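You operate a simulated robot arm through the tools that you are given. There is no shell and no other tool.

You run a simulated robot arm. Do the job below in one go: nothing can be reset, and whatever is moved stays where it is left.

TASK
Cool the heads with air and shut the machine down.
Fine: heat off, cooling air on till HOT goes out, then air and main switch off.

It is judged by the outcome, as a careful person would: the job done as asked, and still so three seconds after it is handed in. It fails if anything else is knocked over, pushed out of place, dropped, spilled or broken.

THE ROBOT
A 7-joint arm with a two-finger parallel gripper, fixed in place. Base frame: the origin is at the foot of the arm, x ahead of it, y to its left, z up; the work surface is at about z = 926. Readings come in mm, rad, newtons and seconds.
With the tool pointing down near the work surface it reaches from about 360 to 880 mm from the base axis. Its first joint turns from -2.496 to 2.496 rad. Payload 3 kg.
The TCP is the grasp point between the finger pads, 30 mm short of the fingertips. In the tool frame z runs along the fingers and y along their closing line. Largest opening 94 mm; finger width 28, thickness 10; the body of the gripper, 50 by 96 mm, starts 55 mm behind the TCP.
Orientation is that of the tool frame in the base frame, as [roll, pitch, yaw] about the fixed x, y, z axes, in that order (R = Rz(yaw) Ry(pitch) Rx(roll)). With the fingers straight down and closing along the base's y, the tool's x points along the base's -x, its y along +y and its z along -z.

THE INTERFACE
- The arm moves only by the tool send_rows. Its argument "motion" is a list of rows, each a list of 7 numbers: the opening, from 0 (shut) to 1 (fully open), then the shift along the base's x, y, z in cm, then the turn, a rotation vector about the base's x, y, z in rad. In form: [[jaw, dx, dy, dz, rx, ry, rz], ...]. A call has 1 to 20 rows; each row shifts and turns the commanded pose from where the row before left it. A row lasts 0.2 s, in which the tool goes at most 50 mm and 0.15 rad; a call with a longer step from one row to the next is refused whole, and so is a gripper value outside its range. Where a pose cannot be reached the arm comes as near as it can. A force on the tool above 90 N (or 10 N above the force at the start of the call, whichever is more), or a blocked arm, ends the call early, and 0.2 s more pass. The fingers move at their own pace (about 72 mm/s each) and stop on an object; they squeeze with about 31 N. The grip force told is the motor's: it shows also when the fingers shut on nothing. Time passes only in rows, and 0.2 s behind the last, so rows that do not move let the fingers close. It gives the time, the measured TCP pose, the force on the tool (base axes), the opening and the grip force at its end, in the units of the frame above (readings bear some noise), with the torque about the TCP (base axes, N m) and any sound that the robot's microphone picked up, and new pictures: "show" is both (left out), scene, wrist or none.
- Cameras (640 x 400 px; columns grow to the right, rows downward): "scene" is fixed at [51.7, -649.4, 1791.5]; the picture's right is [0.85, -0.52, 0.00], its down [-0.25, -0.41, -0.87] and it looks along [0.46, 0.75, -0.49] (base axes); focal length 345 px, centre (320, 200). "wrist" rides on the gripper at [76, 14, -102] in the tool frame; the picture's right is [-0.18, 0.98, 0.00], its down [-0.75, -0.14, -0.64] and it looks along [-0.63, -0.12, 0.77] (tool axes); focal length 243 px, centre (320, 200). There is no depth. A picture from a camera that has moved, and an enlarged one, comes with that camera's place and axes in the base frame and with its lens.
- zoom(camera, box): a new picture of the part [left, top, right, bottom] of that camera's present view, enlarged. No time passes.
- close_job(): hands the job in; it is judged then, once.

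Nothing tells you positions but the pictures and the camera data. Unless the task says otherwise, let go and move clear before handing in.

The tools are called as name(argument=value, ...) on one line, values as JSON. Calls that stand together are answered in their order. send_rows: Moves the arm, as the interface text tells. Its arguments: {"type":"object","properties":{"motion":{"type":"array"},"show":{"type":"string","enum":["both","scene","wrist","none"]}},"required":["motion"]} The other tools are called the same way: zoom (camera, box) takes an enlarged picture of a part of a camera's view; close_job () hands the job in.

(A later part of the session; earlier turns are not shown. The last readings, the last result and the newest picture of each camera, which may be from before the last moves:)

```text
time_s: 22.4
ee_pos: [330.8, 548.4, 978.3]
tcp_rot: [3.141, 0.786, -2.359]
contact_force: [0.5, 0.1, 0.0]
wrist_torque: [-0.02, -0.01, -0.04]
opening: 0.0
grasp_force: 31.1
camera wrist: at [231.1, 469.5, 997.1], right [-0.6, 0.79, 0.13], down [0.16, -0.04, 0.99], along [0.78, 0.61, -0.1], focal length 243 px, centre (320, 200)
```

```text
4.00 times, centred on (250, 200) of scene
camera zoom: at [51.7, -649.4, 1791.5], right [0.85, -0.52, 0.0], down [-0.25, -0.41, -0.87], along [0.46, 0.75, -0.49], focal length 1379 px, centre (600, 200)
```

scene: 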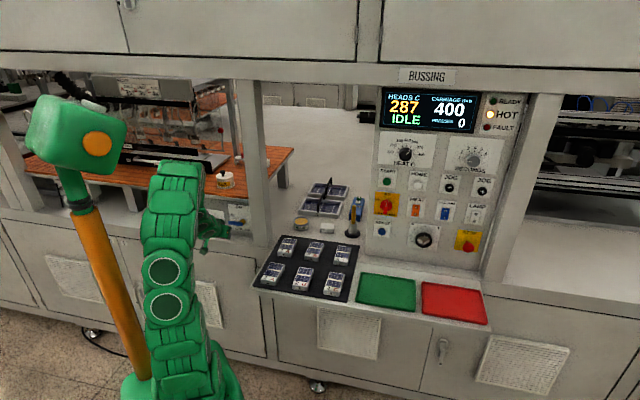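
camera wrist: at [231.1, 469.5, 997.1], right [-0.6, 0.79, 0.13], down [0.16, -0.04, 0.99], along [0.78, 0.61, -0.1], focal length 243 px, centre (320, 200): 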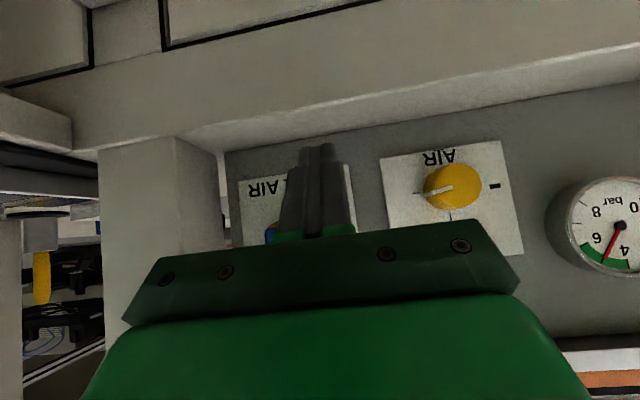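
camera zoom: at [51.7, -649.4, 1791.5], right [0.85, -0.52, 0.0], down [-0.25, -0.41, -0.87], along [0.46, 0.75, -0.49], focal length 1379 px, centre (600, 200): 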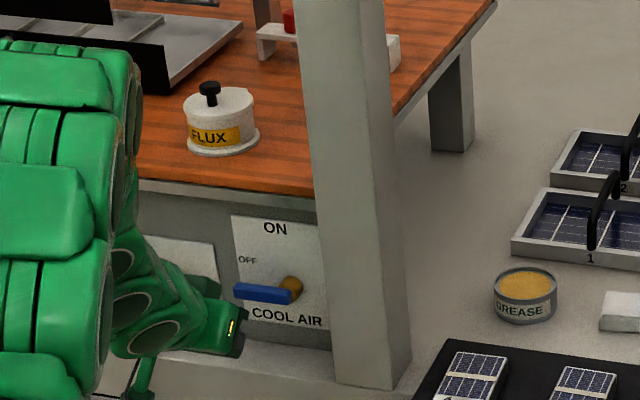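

The fingers are just below and left-front of the lever, still clear. I'll slide in under its outer end.

send_rows(motion=[[0, 1.2, 1.2, 0, 0, 0, 0], [0, 1.15, 1.15, 0, 0, 0, 0], [0, 0, 0, 0, 0, 0, 0]])

zoom(camera="scene", box=[210, 190, 274, 230])

zoom(camera="wrist", box=[200, 60, 440, 260])

```text
time_s: 23.2
ee_pos: [353.8, 570.2, 977.0]
tcp_rot: [3.139, 0.785, -2.357]
contact_force: [0.3, 0.6, 0.2]
wrist_torque: [0.03, 0.01, 0.0]
opening: 0.4
grasp_force: 31.1
camera wrist: at [254.5, 491.3, 996.4], right [-0.6, 0.79, 0.13], down [0.16, -0.04, 0.99], along [0.78, 0.61, -0.1], focal length 243 px, centre (320, 200)
```

scene: 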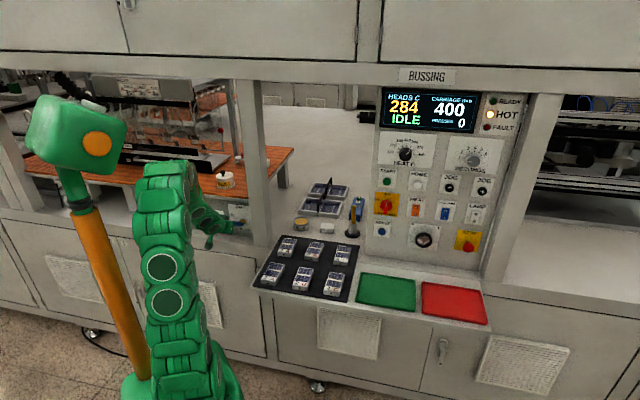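
wrist: 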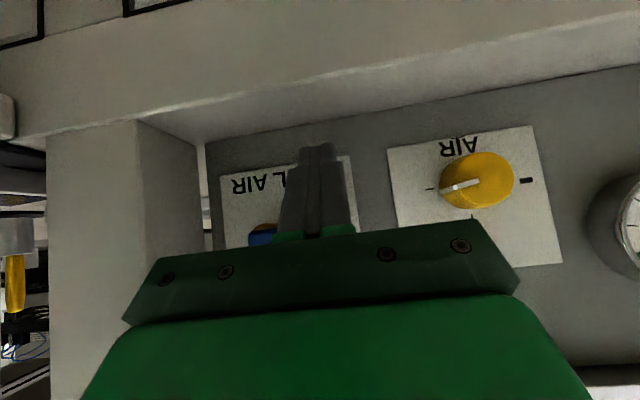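

```text
10.00 times, centred on (242, 210) of scene
camera zoom: at [51.7, -649.4, 1791.5], right [0.85, -0.52, 0.0], down [-0.25, -0.41, -0.87], along [0.46, 0.75, -0.49], focal length 3448 px, centre (1100, 100)
```

zoom: 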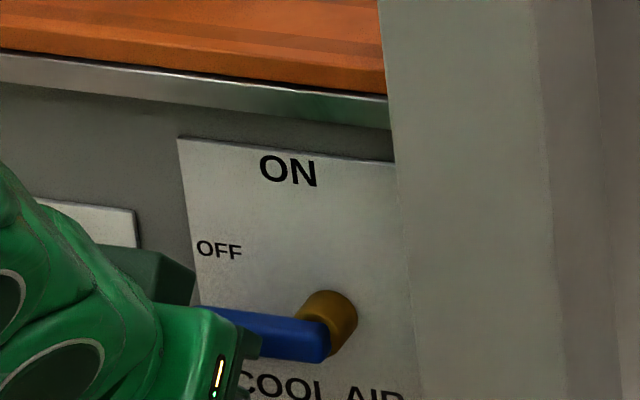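

```text
2.00 times, centred on (320, 160) of wrist
camera zoom: at [254.5, 491.3, 996.4], right [-0.6, 0.79, 0.13], down [0.16, -0.04, 0.99], along [0.78, 0.61, -0.1], focal length 485 px, centre (320, 280)
```

zoom: 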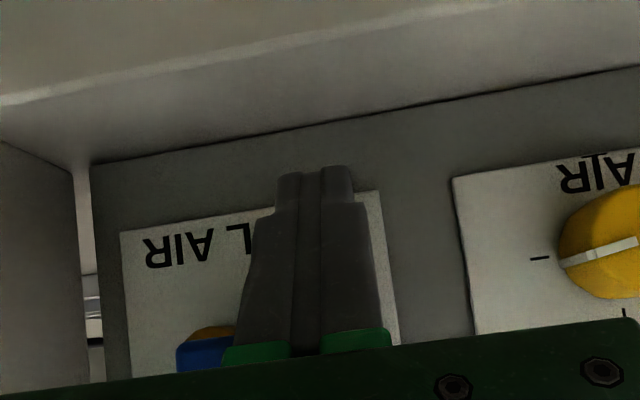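

The fingers are under the lever's outer part (lever underside z≈993, finger face about 980). I'll push straight up.

send_rows(motion=[[0, 0, 0, 0.8, 0, 0, 0], [0, 0, 0, 0.8, 0, 0, 0], [0, 0, 0, 0.8, 0, 0, 0], [0, 0, 0, 0.8, 0, 0, 0], [0, 0, 0, 0.8, 0, 0, 0]])

zoom(camera="scene", box=[210, 190, 274, 230])

zoom(camera="wrist", box=[200, 60, 440, 260])

```text
time_s: 24.4
ee_pos: [355.3, 571.8, 1018.5]
tcp_rot: [3.139, 0.785, -2.36]
contact_force: [-1.1, -0.7, -0.9]
wrist_torque: [0.01, 0.0, 0.0]
opening: 0.3
grasp_force: 30.6
camera wrist: at [255.5, 492.4, 1036.8], right [-0.6, 0.79, 0.13], down [0.16, -0.04, 0.99], along [0.78, 0.61, -0.1], focal length 243 px, centre (320, 200)
```

scene: 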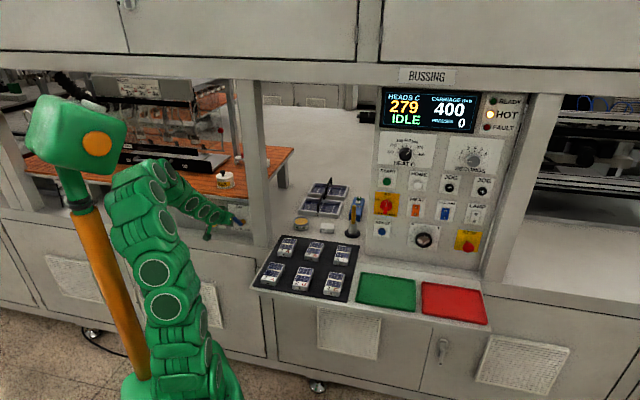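
wrist: 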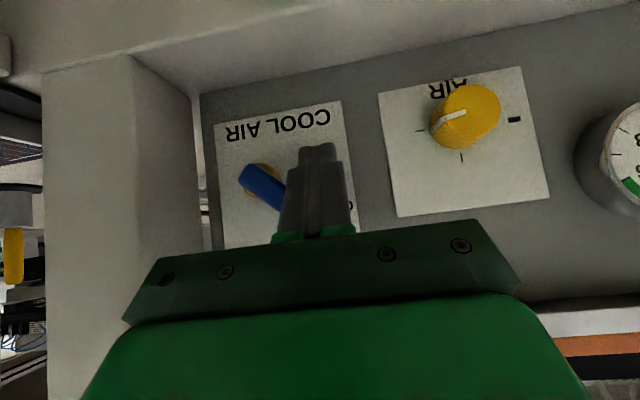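

```text
10.00 times, centred on (242, 210) of scene
camera zoom: at [51.7, -649.4, 1791.5], right [0.85, -0.52, 0.0], down [-0.25, -0.41, -0.87], along [0.46, 0.75, -0.49], focal length 3448 px, centre (1100, 100)
```

zoom: 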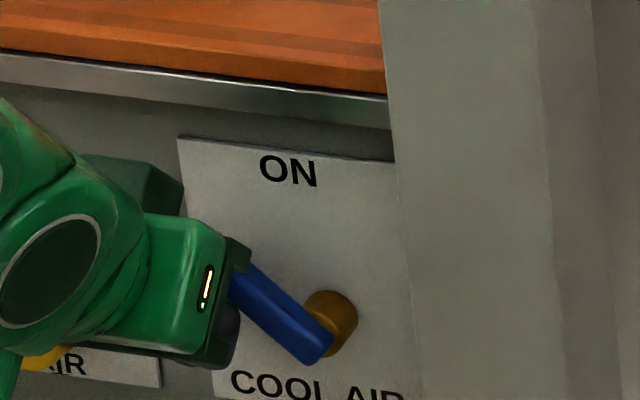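

```text
2.00 times, centred on (320, 160) of wrist
camera zoom: at [255.5, 492.4, 1036.8], right [-0.6, 0.79, 0.13], down [0.16, -0.04, 0.99], along [0.78, 0.61, -0.1], focal length 485 px, centre (320, 280)
```

zoom: 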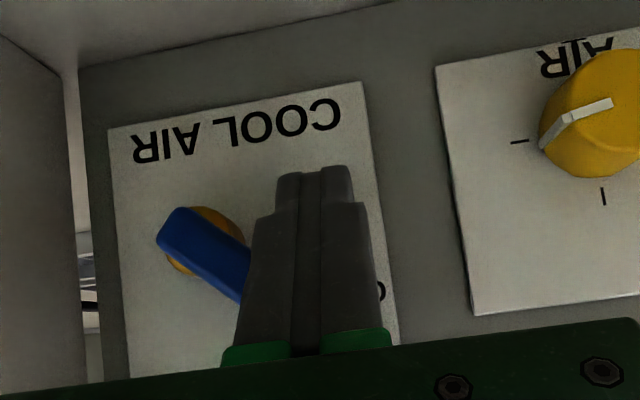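

The lever is turned roughly half way. I'll continue along the arc, up then right, toward ON.

send_rows(motion=[[0, 0, 0, 0.8, 0, 0, 0], [0, 0, 0, 0.8, 0, 0, 0], [0, 0.42, -0.42, 0.6, 0, 0, 0], [0, 0.42, -0.42, 0.6, 0, 0, 0], [0, 0.5, -0.5, 0.3, 0, 0, 0], [0, 0.5, -0.5, 0.3, 0, 0, 0]])

zoom(camera="scene", box=[210, 190, 274, 230])

zoom(camera="wrist", box=[200, 60, 440, 260])

```text
time_s: 25.8
ee_pos: [372.6, 554.2, 1053.1]
tcp_rot: [-3.141, 0.786, -2.355]
contact_force: [-1.0, 0.4, 1.1]
wrist_torque: [0.03, -0.05, 0.0]
opening: 0.1
grasp_force: 31.1
camera wrist: at [273.7, 474.3, 1072.0], right [-0.6, 0.79, 0.13], down [0.15, -0.05, 0.99], along [0.78, 0.62, -0.09], focal length 243 px, centre (320, 200)
```

scene: 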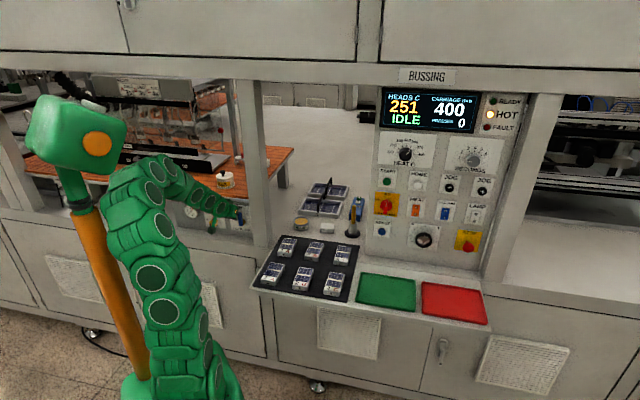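
wrist: 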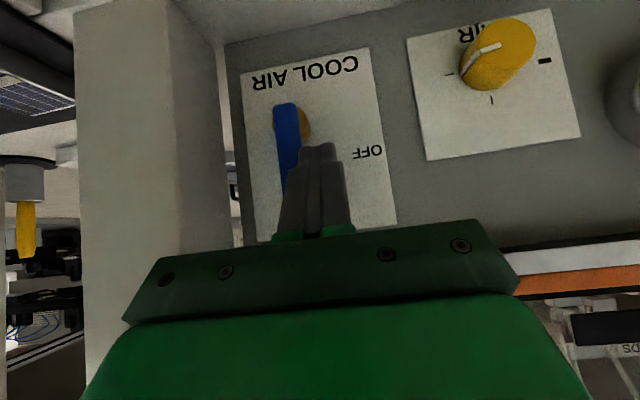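

```text
10.00 times, centred on (242, 210) of scene
camera zoom: at [51.7, -649.4, 1791.5], right [0.85, -0.52, 0.0], down [-0.25, -0.41, -0.87], along [0.46, 0.75, -0.49], focal length 3448 px, centre (1100, 100)
```

zoom: 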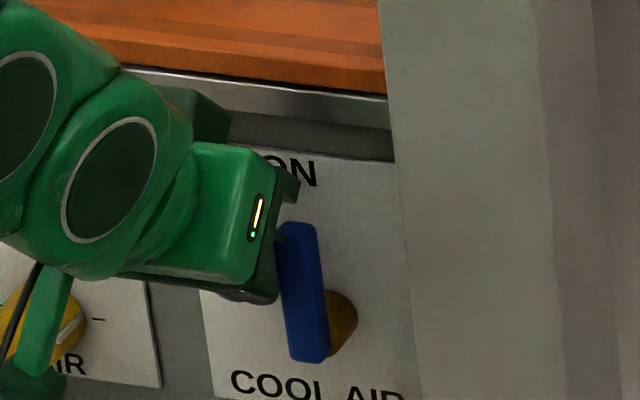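

```text
2.00 times, centred on (320, 160) of wrist
camera zoom: at [273.7, 474.3, 1072.0], right [-0.6, 0.79, 0.13], down [0.15, -0.05, 0.99], along [0.78, 0.62, -0.09], focal length 485 px, centre (320, 280)
```

zoom: 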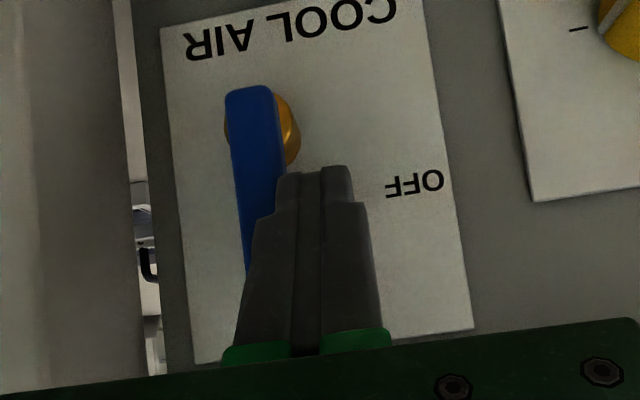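

The lever is upright at ON and the temperature is now dropping fast (251 °C), so the air is on. I'll back off and check the lever stays up, then wait for HOT to go out.

send_rows(motion=[[0, -0.3, 0.3, 0, 0, 0, 0], [0, -2.1, -2.1, 0, 0, 0, 0], [0, -2.1, -2.1, 0, 0, 0, 0], [0, 0, 0, 0, 0, 0, 0]])

zoom(camera="scene", box=[370, 80, 530, 180])

zoom(camera="wrist", box=[160, 0, 480, 200])

zoom(camera="scene", box=[210, 190, 274, 230])

```text
time_s: 26.8
ee_pos: [331.1, 510.2, 1047.1]
tcp_rot: [3.131, 0.775, -2.377]
contact_force: [0.0, -0.1, 0.6]
wrist_torque: [-0.01, -0.01, -0.01]
opening: 0.2
grasp_force: 31.0
camera wrist: at [230.6, 432.3, 1067.9], right [-0.59, 0.79, 0.14], down [0.17, -0.04, 0.98], along [0.79, 0.61, -0.11], focal length 243 px, centre (320, 200)
```

scene: 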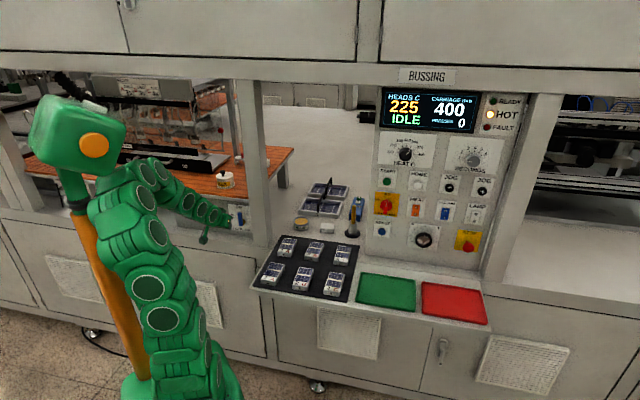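
wrist: 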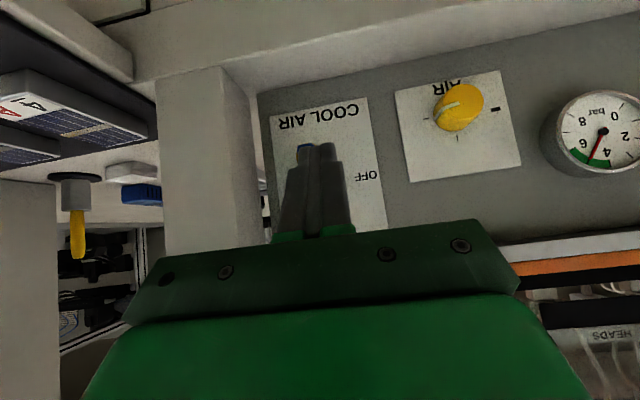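

```text
4.00 times, centred on (450, 130) of scene
camera zoom: at [51.7, -649.4, 1791.5], right [0.85, -0.52, 0.0], down [-0.25, -0.41, -0.87], along [0.46, 0.75, -0.49], focal length 1379 px, centre (-200, 480)
```

zoom: 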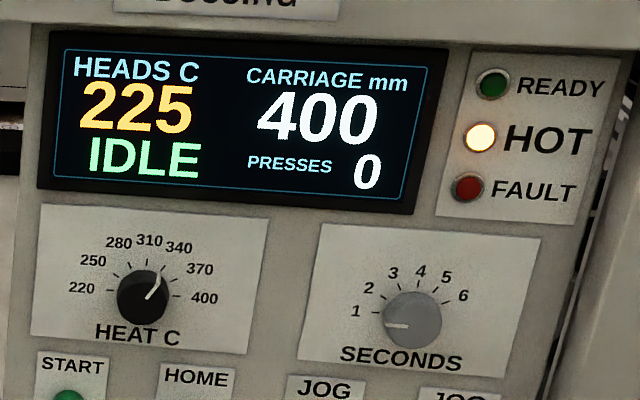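

```text
2.00 times, centred on (320, 100) of wrist
camera zoom: at [230.6, 432.3, 1067.9], right [-0.59, 0.79, 0.14], down [0.17, -0.04, 0.98], along [0.79, 0.61, -0.11], focal length 485 px, centre (320, 400)
```

zoom: 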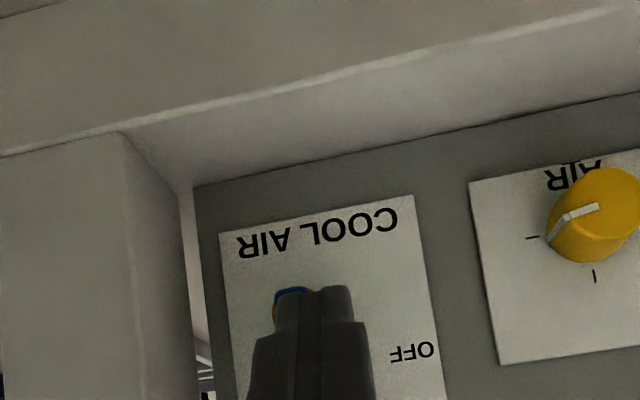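

```text
10.00 times, centred on (242, 210) of scene
camera zoom: at [51.7, -649.4, 1791.5], right [0.85, -0.52, 0.0], down [-0.25, -0.41, -0.87], along [0.46, 0.75, -0.49], focal length 3448 px, centre (1100, 100)
```

zoom: 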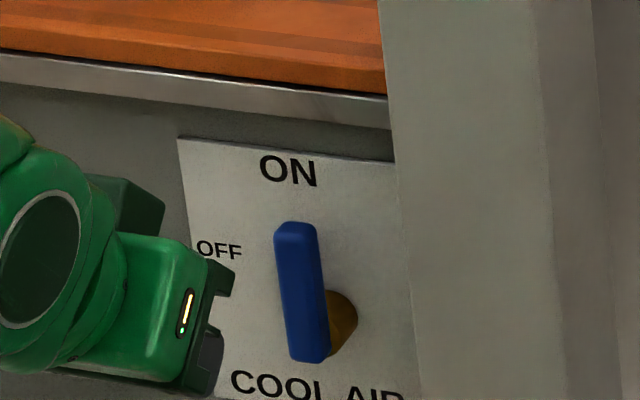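

The lever stays at ON by itself, 225 °C and falling, HOT still lit. While it cools I'll move to the right-hand side of the lever (in front of it, clear of the post), ready to push it back.

send_rows(motion=[[0, 1.66, -0.25, 0.5, 0, 0, -0.07], [0, 1.66, -0.25, 0.5, 0, 0, -0.07], [0, 1.66, -0.25, 0.5, 0, 0, -0.07], [0, 0, 0, 0, 0, 0, 0]])

zoom(camera="wrist", box=[160, 0, 480, 200])

zoom(camera="scene", box=[210, 190, 274, 230])

```text
time_s: 27.8
ee_pos: [359.4, 517.1, 1064.5]
tcp_rot: [2.867, 0.655, -2.789]
contact_force: [0.6, 0.4, -0.3]
wrist_torque: [-0.02, -0.01, -0.04]
opening: 0.1
grasp_force: 31.3
camera wrist: at [248.5, 460.8, 1098.7], right [-0.34, 0.88, 0.32], down [0.34, -0.21, 0.92], along [0.88, 0.42, -0.23], focal length 243 px, centre (320, 200)
```

scene: 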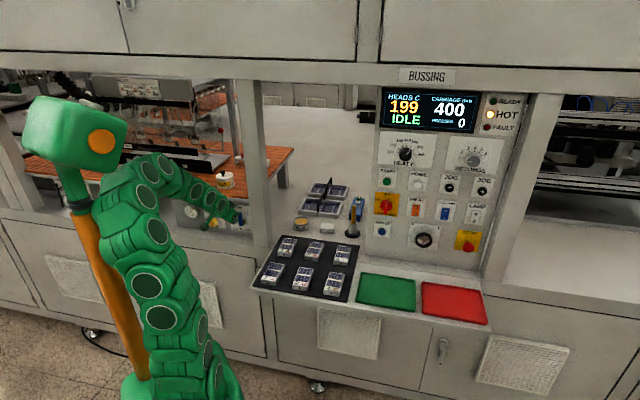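
wrist: 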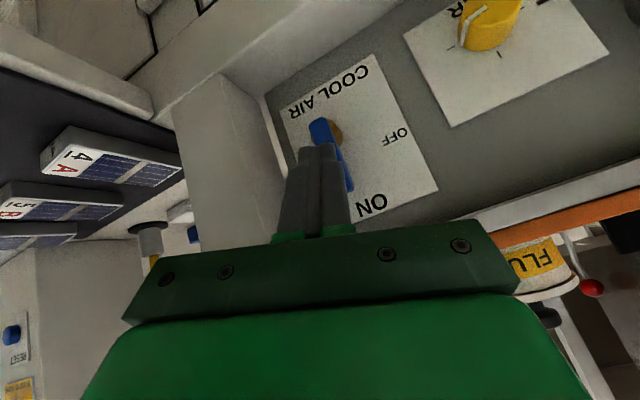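

```text
2.00 times, centred on (320, 100) of wrist
camera zoom: at [248.5, 460.8, 1098.7], right [-0.34, 0.88, 0.32], down [0.34, -0.21, 0.92], along [0.88, 0.42, -0.23], focal length 485 px, centre (320, 400)
```

zoom: 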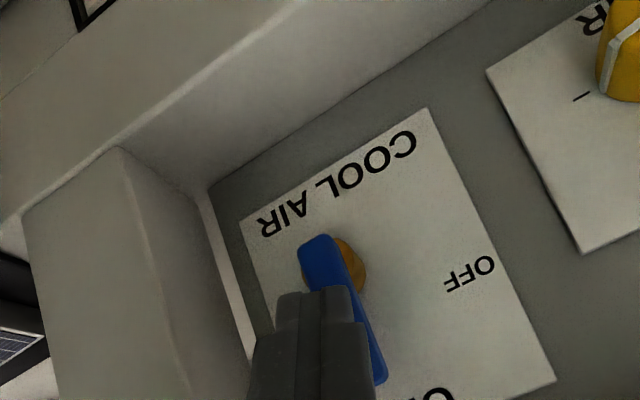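

```text
10.00 times, centred on (242, 210) of scene
camera zoom: at [51.7, -649.4, 1791.5], right [0.85, -0.52, 0.0], down [-0.25, -0.41, -0.87], along [0.46, 0.75, -0.49], focal length 3448 px, centre (1100, 100)
```

zoom: 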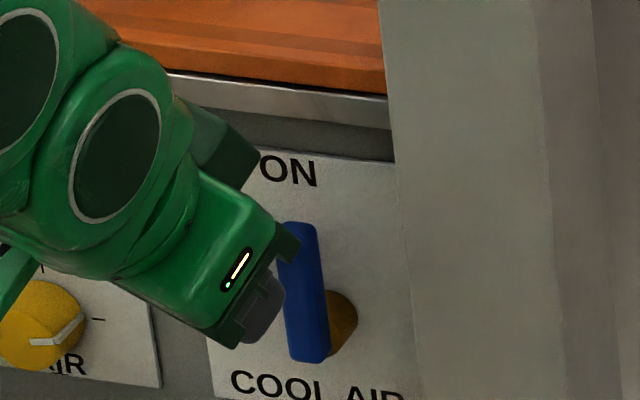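

The arm is being pressed off its pose in this yawed posture (elbow against its own mast), so I'll drop the yaw. Instead I'll straddle the upright lever with open jaws, which keeps the hand left of the post; first return to the square orientation in front of the lever.

send_rows(motion=[[0, -0.75, 0.75, 0.1, 0, 0, 0.07], [0, -0.75, 0.75, 0.1, 0, 0, 0.07], [0, -0.75, 0.75, 0.1, 0, 0, 0.07], [0, 0, 0, 0, 0, 0, 0]])

zoom(camera="wrist", box=[160, 0, 480, 200])

zoom(camera="scene", box=[370, 80, 530, 180])

```text
time_s: 28.8
ee_pos: [354.6, 529.1, 1068.5]
tcp_rot: [-3.137, 0.786, -2.35]
contact_force: [-0.7, 0.0, 0.0]
wrist_torque: [-0.01, 0.02, 0.03]
opening: 0.1
grasp_force: 30.6
camera wrist: at [255.8, 449.6, 1087.3], right [-0.6, 0.79, 0.13], down [0.15, -0.04, 0.99], along [0.78, 0.62, -0.1], focal length 243 px, centre (320, 200)
```

scene: 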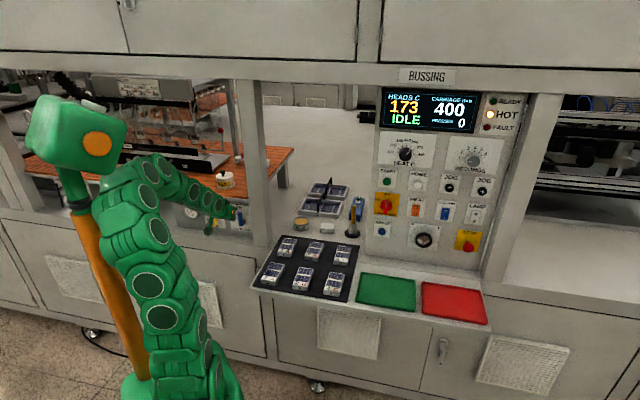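
wrist: 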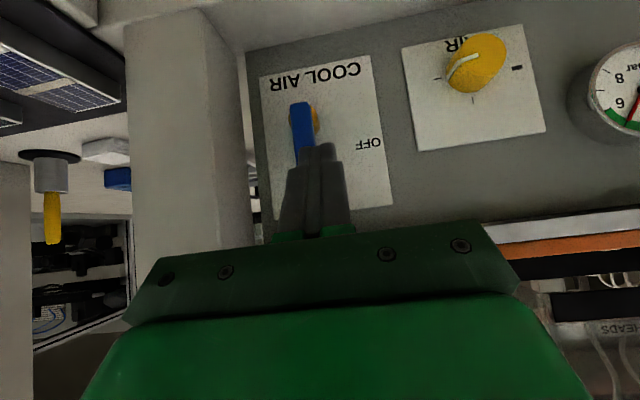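

```text
2.00 times, centred on (320, 100) of wrist
camera zoom: at [255.8, 449.6, 1087.3], right [-0.6, 0.79, 0.13], down [0.15, -0.04, 0.99], along [0.78, 0.62, -0.1], focal length 485 px, centre (320, 400)
```

zoom: 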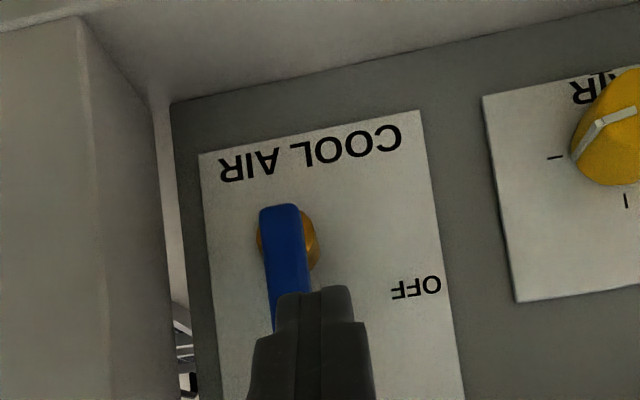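

```text
4.00 times, centred on (450, 130) of scene
camera zoom: at [51.7, -649.4, 1791.5], right [0.85, -0.52, 0.0], down [-0.25, -0.41, -0.87], along [0.46, 0.75, -0.49], focal length 1379 px, centre (-200, 480)
```

zoom: 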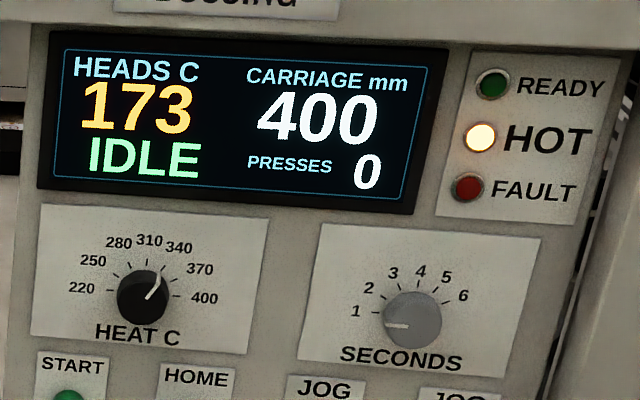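

Square again at e≈-123, 173 °C and falling about 26 °C/s. I'll open the jaws to about 54 mm and move in to straddle the upright lever without touching it, while waiting for HOT to go out.

send_rows(motion=[[0.574, 0, 0, 0, 0, 0, 0], [0.574, 0, 0, -0.3, 0, 0, 0], [0.574, 0, 0, -0.3, 0, 0, 0], [0.574, 0.6, 0.6, 0, 0, 0, 0], [0.574, 0.6, 0.6, 0, 0, 0, 0], [0.574, 0.6, 0.6, 0, 0, 0, 0], [0.574, 0.5, 0.5, 0, 0, 0, 0]])

zoom(camera="wrist", box=[160, 0, 480, 200])

zoom(camera="scene", box=[370, 80, 530, 180])

zoom(camera="scene", box=[210, 190, 274, 230])

```text
time_s: 30.4
ee_pos: [378.0, 551.4, 1063.7]
tcp_rot: [3.14, 0.784, -2.36]
contact_force: [-0.2, 0.6, -0.5]
wrist_torque: [-0.02, 0.02, -0.02]
opening: 54.1
grasp_force: 0.0
camera wrist: at [279.2, 472.0, 1082.5], right [-0.6, 0.79, 0.13], down [0.16, -0.04, 0.99], along [0.78, 0.61, -0.1], focal length 243 px, centre (320, 200)
```

scene: 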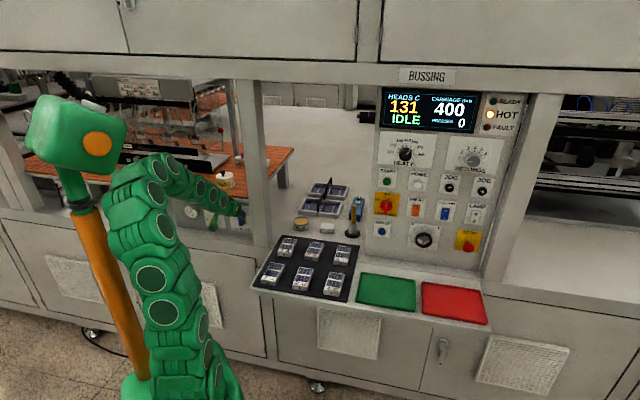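
wrist: 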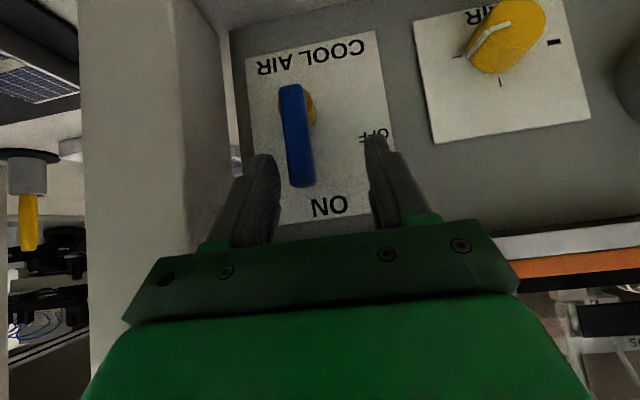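

```text
2.00 times, centred on (320, 100) of wrist
camera zoom: at [279.2, 472.0, 1082.5], right [-0.6, 0.79, 0.13], down [0.16, -0.04, 0.99], along [0.78, 0.61, -0.1], focal length 485 px, centre (320, 400)
```

zoom: 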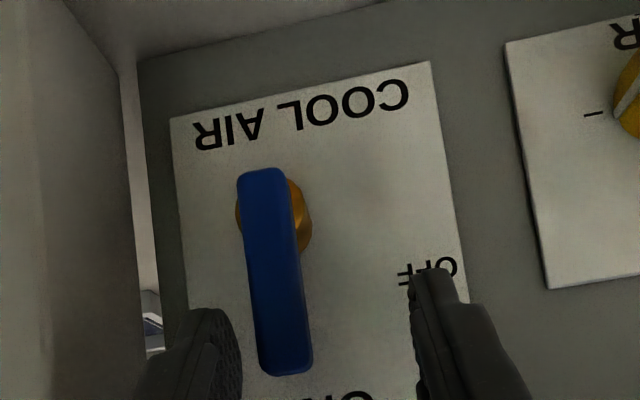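

```text
4.00 times, centred on (450, 130) of scene
camera zoom: at [51.7, -649.4, 1791.5], right [0.85, -0.52, 0.0], down [-0.25, -0.41, -0.87], along [0.46, 0.75, -0.49], focal length 1379 px, centre (-200, 480)
```

zoom: 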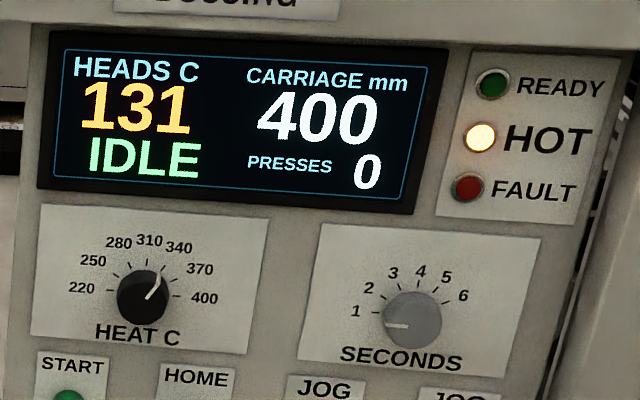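

```text
10.00 times, centred on (242, 210) of scene
camera zoom: at [51.7, -649.4, 1791.5], right [0.85, -0.52, 0.0], down [-0.25, -0.41, -0.87], along [0.46, 0.75, -0.49], focal length 3448 px, centre (1100, 100)
```

zoom: 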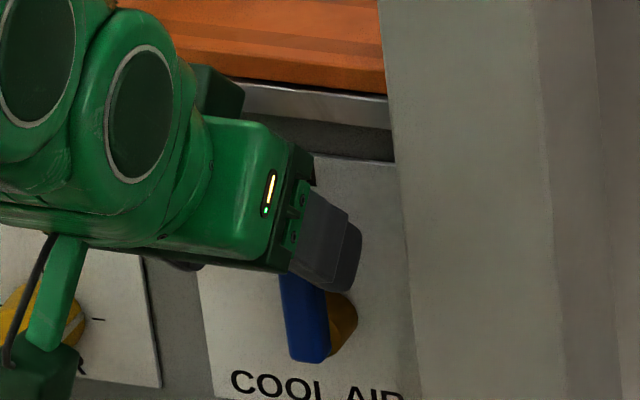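

The jaws straddle the lever cleanly without contact. Now I'll hold still and watch the temperature and the HOT lamp.

send_rows(motion=[[0.574, 0, 0, 0, 0, 0, 0], [0.574, 0, 0, 0, 0, 0, 0], [0.574, 0, 0, 0, 0, 0, 0], [0.574, 0, 0, 0, 0, 0, 0], [0.574, 0, 0, 0, 0, 0, 0], [0.574, 0, 0, 0, 0, 0, 0], [0.574, 0, 0, 0, 0, 0, 0], [0.574, 0, 0, 0, 0, 0, 0], [0.574, 0, 0, 0, 0, 0, 0]], show="scene")

zoom(camera="scene", box=[370, 80, 530, 180])

```text
time_s: 32.4
ee_pos: [378.8, 551.5, 1064.5]
tcp_rot: [-3.141, 0.784, -2.36]
contact_force: [-0.8, -0.6, 0.0]
wrist_torque: [0.04, 0.0, 0.03]
opening: 53.9
grasp_force: 0.2
```

scene: 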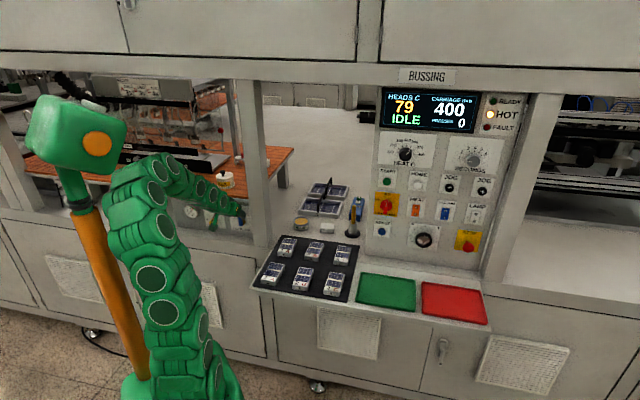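

```text
4.00 times, centred on (450, 130) of scene
camera zoom: at [51.7, -649.4, 1791.5], right [0.85, -0.52, 0.0], down [-0.25, -0.41, -0.87], along [0.46, 0.75, -0.49], focal length 1379 px, centre (-200, 480)
```

zoom: 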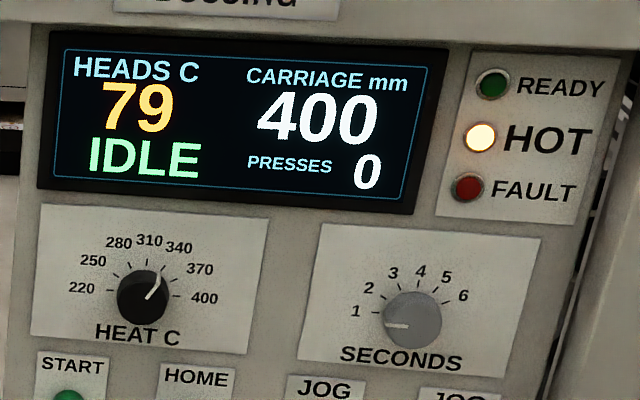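

79 °C and HOT still lit; I'll keep waiting in short steps.

send_rows(motion=[[0.574, 0, 0, 0, 0, 0, 0], [0.574, 0, 0, 0, 0, 0, 0], [0.574, 0, 0, 0, 0, 0, 0], [0.574, 0, 0, 0, 0, 0, 0], [0.574, 0, 0, 0, 0, 0, 0]], show="scene")

zoom(camera="scene", box=[370, 80, 530, 180])

```text
time_s: 33.6
ee_pos: [378.8, 551.5, 1063.7]
tcp_rot: [3.14, 0.786, -2.359]
contact_force: [-0.9, 0.7, -0.5]
wrist_torque: [0.02, -0.01, 0.04]
opening: 53.9
grasp_force: 0.1
```

scene: 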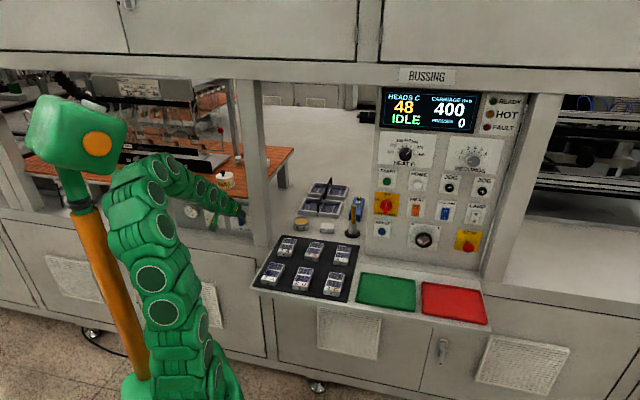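

```text
4.00 times, centred on (450, 130) of scene
camera zoom: at [51.7, -649.4, 1791.5], right [0.85, -0.52, 0.0], down [-0.25, -0.41, -0.87], along [0.46, 0.75, -0.49], focal length 1379 px, centre (-200, 480)
```

zoom: 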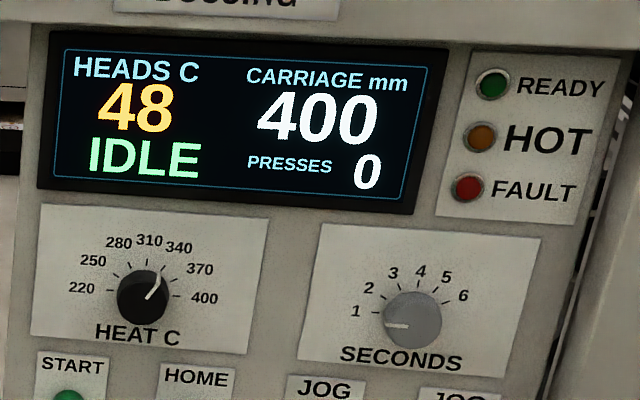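

HOT is out at 48 °C. Now I'll turn the air off: push the lever left with the right-hand finger.

send_rows(motion=[[0.574, -0.566, 0.566, 0, 0, 0, 0], [0.574, -0.566, 0.566, 0, 0, 0, 0], [0.574, -0.566, 0.566, 0, 0, 0, 0], [0.574, -0.566, 0.566, -0.4, 0, 0, 0], [0.574, -0.5, 0.5, -0.5, 0, 0, 0]])

zoom(camera="wrist", box=[160, 0, 480, 200])

zoom(camera="scene", box=[210, 190, 274, 230])

```text
time_s: 34.8
ee_pos: [356.8, 576.3, 1050.7]
tcp_rot: [3.108, 0.77, -2.399]
contact_force: [0.0, -0.1, 0.5]
wrist_torque: [-0.01, 0.01, 0.05]
opening: 54.2
grasp_force: 0.1
camera wrist: at [255.4, 498.7, 1071.6], right [-0.58, 0.8, 0.15], down [0.18, -0.05, 0.98], along [0.79, 0.6, -0.11], focal length 243 px, centre (320, 200)
```

scene: 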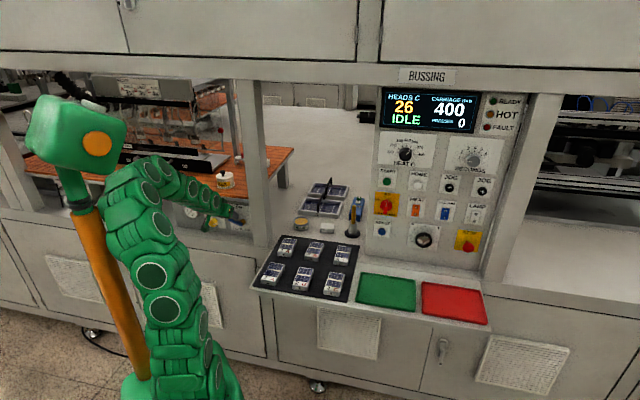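
wrist: 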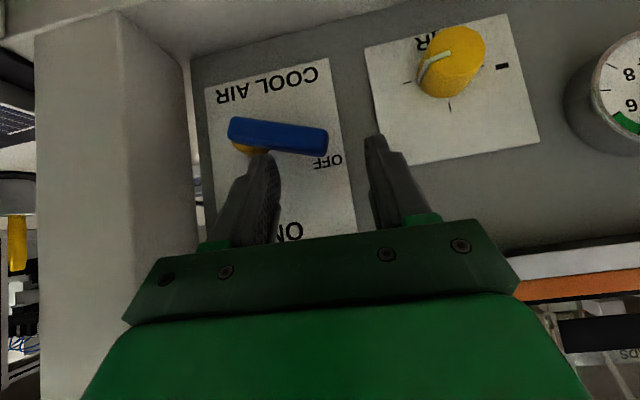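

```text
2.00 times, centred on (320, 100) of wrist
camera zoom: at [255.4, 498.7, 1071.6], right [-0.58, 0.8, 0.15], down [0.18, -0.05, 0.98], along [0.79, 0.6, -0.11], focal length 485 px, centre (320, 400)
```

zoom: 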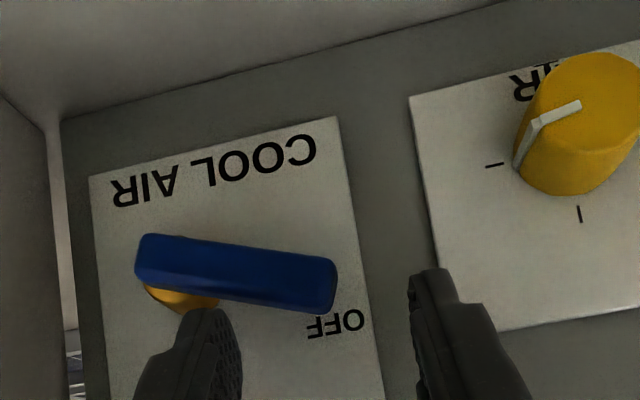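

```text
10.00 times, centred on (242, 210) of scene
camera zoom: at [51.7, -649.4, 1791.5], right [0.85, -0.52, 0.0], down [-0.25, -0.41, -0.87], along [0.46, 0.75, -0.49], focal length 3448 px, centre (1100, 100)
```

zoom: 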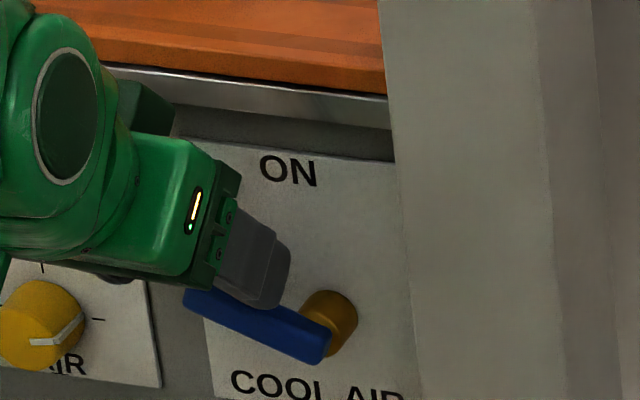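

The lever is about 20° short of OFF; temperature is 26 °C. I'll press it the rest of the way down.

send_rows(motion=[[0.574, 0, 0, -0.4, 0, 0, 0], [0.574, 0, 0, -0.4, 0, 0, 0], [0.574, 0, 0, -0.4, 0, 0, 0], [0.574, 0, 0, -0.4, 0, 0, 0]])

zoom(camera="wrist", box=[160, 0, 480, 200])

zoom(camera="scene", box=[210, 190, 274, 230])

```text
time_s: 35.8
ee_pos: [352.7, 577.3, 1041.7]
tcp_rot: [3.128, 0.788, -2.372]
contact_force: [-6.7, -11.2, 53.4]
wrist_torque: [-1.04, -1.4, -0.98]
opening: 55.6
grasp_force: 1.4
camera wrist: at [253.3, 499.4, 1060.2], right [-0.6, 0.79, 0.14], down [0.16, -0.05, 0.99], along [0.79, 0.61, -0.09], focal length 243 px, centre (320, 200)
```

scene: 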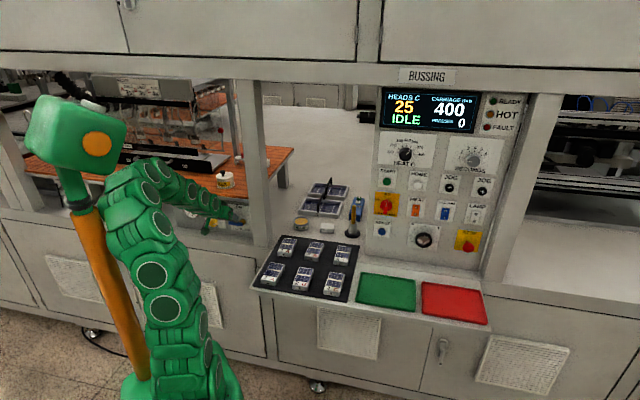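
wrist: 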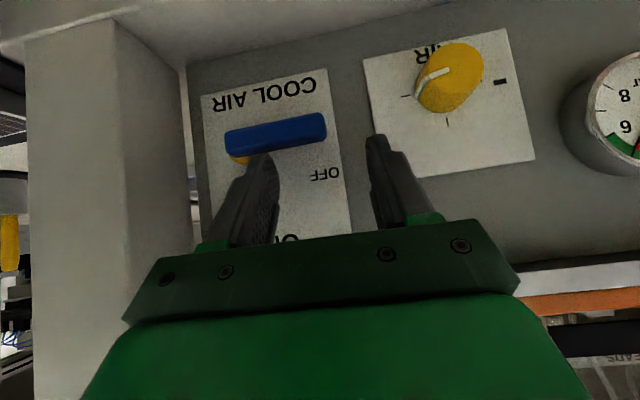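

```text
2.00 times, centred on (320, 100) of wrist
camera zoom: at [253.3, 499.4, 1060.2], right [-0.6, 0.79, 0.14], down [0.16, -0.05, 0.99], along [0.79, 0.61, -0.09], focal length 485 px, centre (320, 400)
```

zoom: 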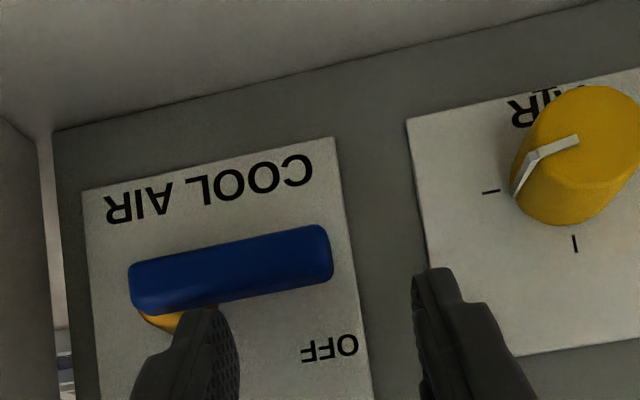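

```text
10.00 times, centred on (242, 210) of scene
camera zoom: at [51.7, -649.4, 1791.5], right [0.85, -0.52, 0.0], down [-0.25, -0.41, -0.87], along [0.46, 0.75, -0.49], focal length 3448 px, centre (1100, 100)
```

zoom: 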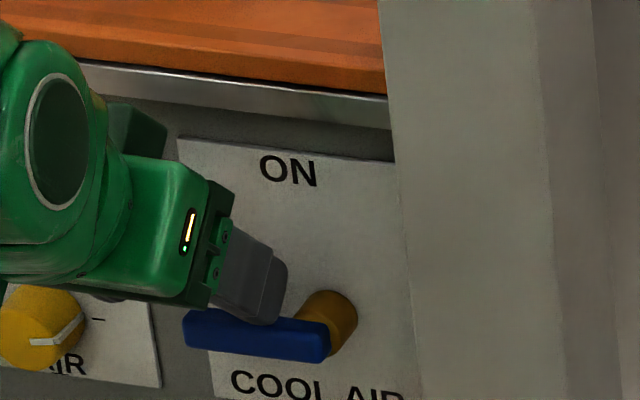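

The lever is fully back at OFF (resting against its stop, 25 °C, HOT out). I'll lift off and back away the way that kept the elbow free of the mast.

send_rows(motion=[[0.574, 0, 0, 1.0, 0, 0, 0], [0.574, -1.8, -1.8, 0.4, 0, 0, 0], [0.574, 0.4, -1.91, 2.13, 0, 0, 0], [0.574, 0.4, -1.91, 2.13, 0, 0, 0], [0.3, 0.4, -1.91, 2.13, 0, 0, 0], [0, -0.71, -2.19, 0.45, 0, 0, 0], [0, -0.71, -2.19, 0.45, 0, 0, 0]])

zoom(camera="wrist", box=[200, 0, 520, 200])

zoom(camera="scene", box=[370, 80, 530, 180])

```text
time_s: 36.4
ee_pos: [351.4, 559.0, 1026.4]
tcp_rot: [3.139, 0.747, -2.39]
contact_force: [-111.2, -86.8, 111.2]
wrist_torque: [-2.01, -2.96, -2.04]
opening: 46.9
grasp_force: 0.0
stopped in row 2: the force on the tool passed its limit at 500 N (the readings are from after the stop); the commanded pose is now the measured one
camera wrist: at [250.2, 482.5, 1050.0], right [-0.57, 0.81, 0.13], down [0.18, -0.03, 0.98], along [0.8, 0.59, -0.13], focal length 243 px, centre (320, 200)
```

scene: 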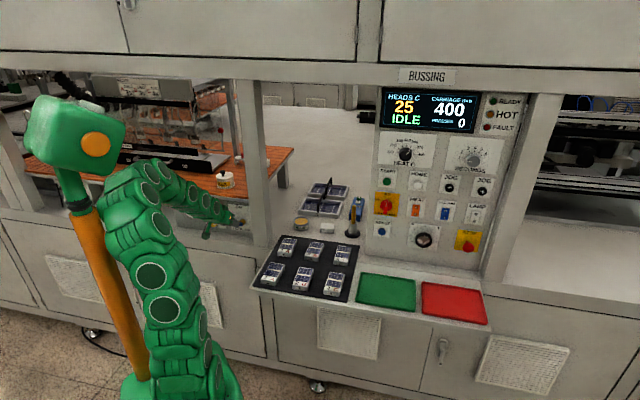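
wrist: 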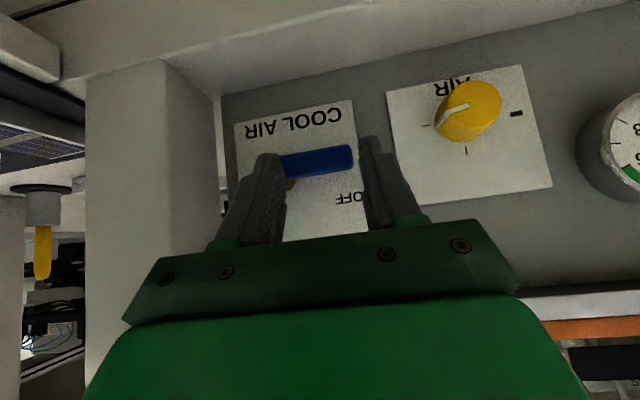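

```text
2.00 times, centred on (360, 100) of wrist
camera zoom: at [250.2, 482.5, 1050.0], right [-0.57, 0.81, 0.13], down [0.18, -0.03, 0.98], along [0.8, 0.59, -0.13], focal length 485 px, centre (240, 400)
```

zoom: 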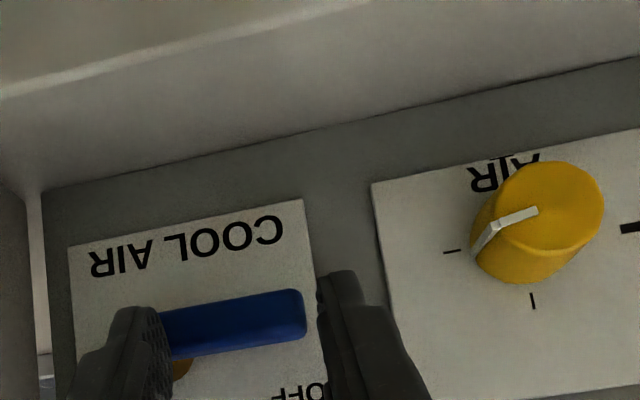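

```text
4.00 times, centred on (450, 130) of scene
camera zoom: at [51.7, -649.4, 1791.5], right [0.85, -0.52, 0.0], down [-0.25, -0.41, -0.87], along [0.46, 0.75, -0.49], focal length 1379 px, centre (-200, 480)
```

zoom: 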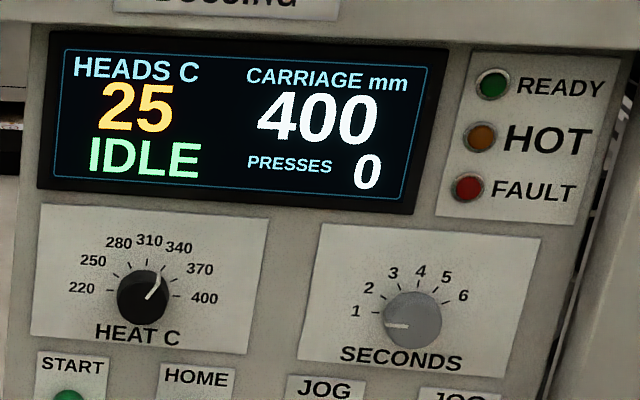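

The call stopped on a large force spike: the right finger has slipped down in front of the lever and is pressing on it. I'll hold still one moment and look closely before freeing it gently.

send_rows(motion=[[0.55, 0, 0, 0, 0, 0, 0]])

zoom(camera="wrist", box=[220, 80, 440, 240])

zoom(camera="scene", box=[202, 190, 266, 230])

zoom(camera="scene", box=[0, 80, 256, 240])

```text
time_s: 36.8
ee_pos: [352.4, 558.2, 1026.6]
tcp_rot: [3.138, 0.749, -2.393]
contact_force: [-106.7, -86.6, 103.4]
wrist_torque: [-1.88, -2.69, -2.04]
opening: 45.9
grasp_force: 0.0
camera wrist: at [250.4, 482.3, 1049.9], right [-0.57, 0.81, 0.13], down [0.18, -0.03, 0.98], along [0.8, 0.59, -0.13], focal length 243 px, centre (320, 200)
```

scene: 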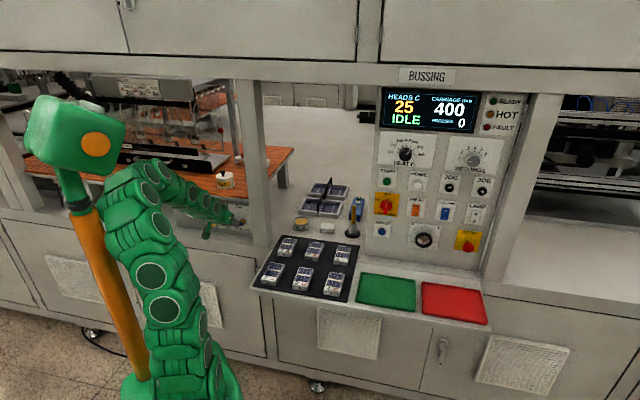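
wrist: 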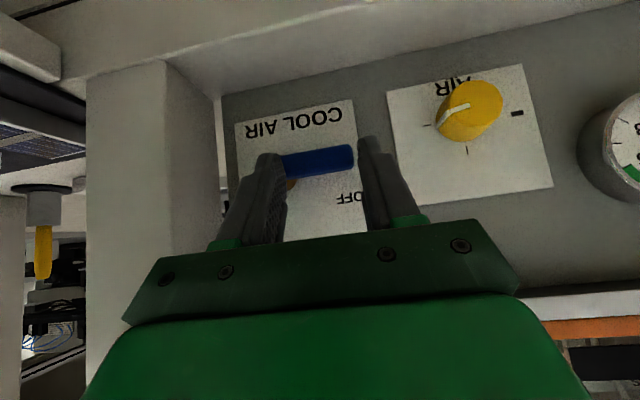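

```text
2.50 times, centred on (330, 160) of wrist
camera zoom: at [250.4, 482.3, 1049.9], right [-0.57, 0.81, 0.13], down [0.18, -0.03, 0.98], along [0.8, 0.59, -0.13], focal length 606 px, centre (295, 300)
```

zoom: 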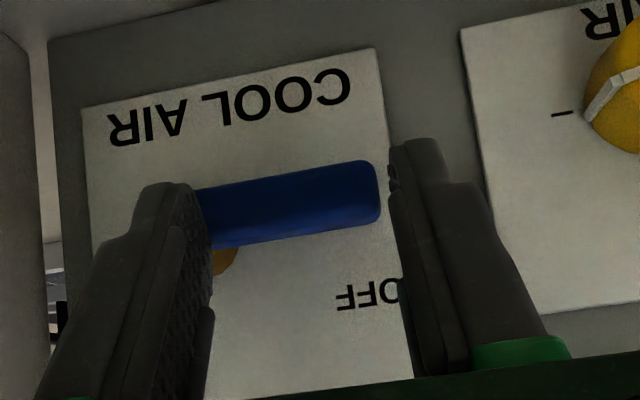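

```text
10.00 times, centred on (234, 210) of scene
camera zoom: at [51.7, -649.4, 1791.5], right [0.85, -0.52, 0.0], down [-0.25, -0.41, -0.87], along [0.46, 0.75, -0.49], focal length 3448 px, centre (1180, 100)
```

zoom: 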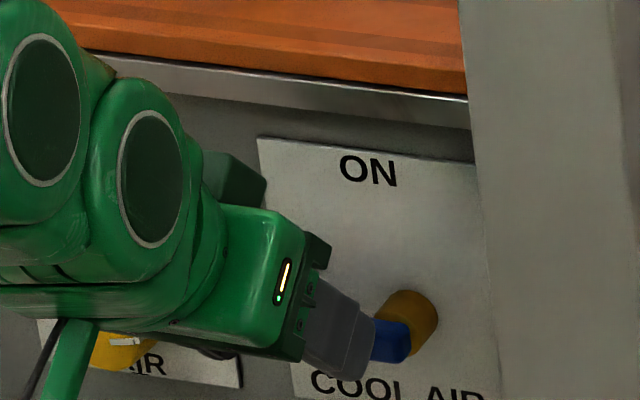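

```text
2.50 times, centred on (128, 160) of scene
camera zoom: at [51.7, -649.4, 1791.5], right [0.85, -0.52, 0.0], down [-0.25, -0.41, -0.87], along [0.46, 0.75, -0.49], focal length 862 px, centre (800, 300)
```

zoom: 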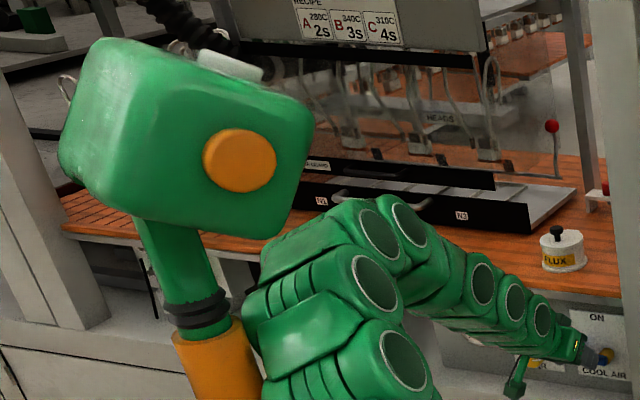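

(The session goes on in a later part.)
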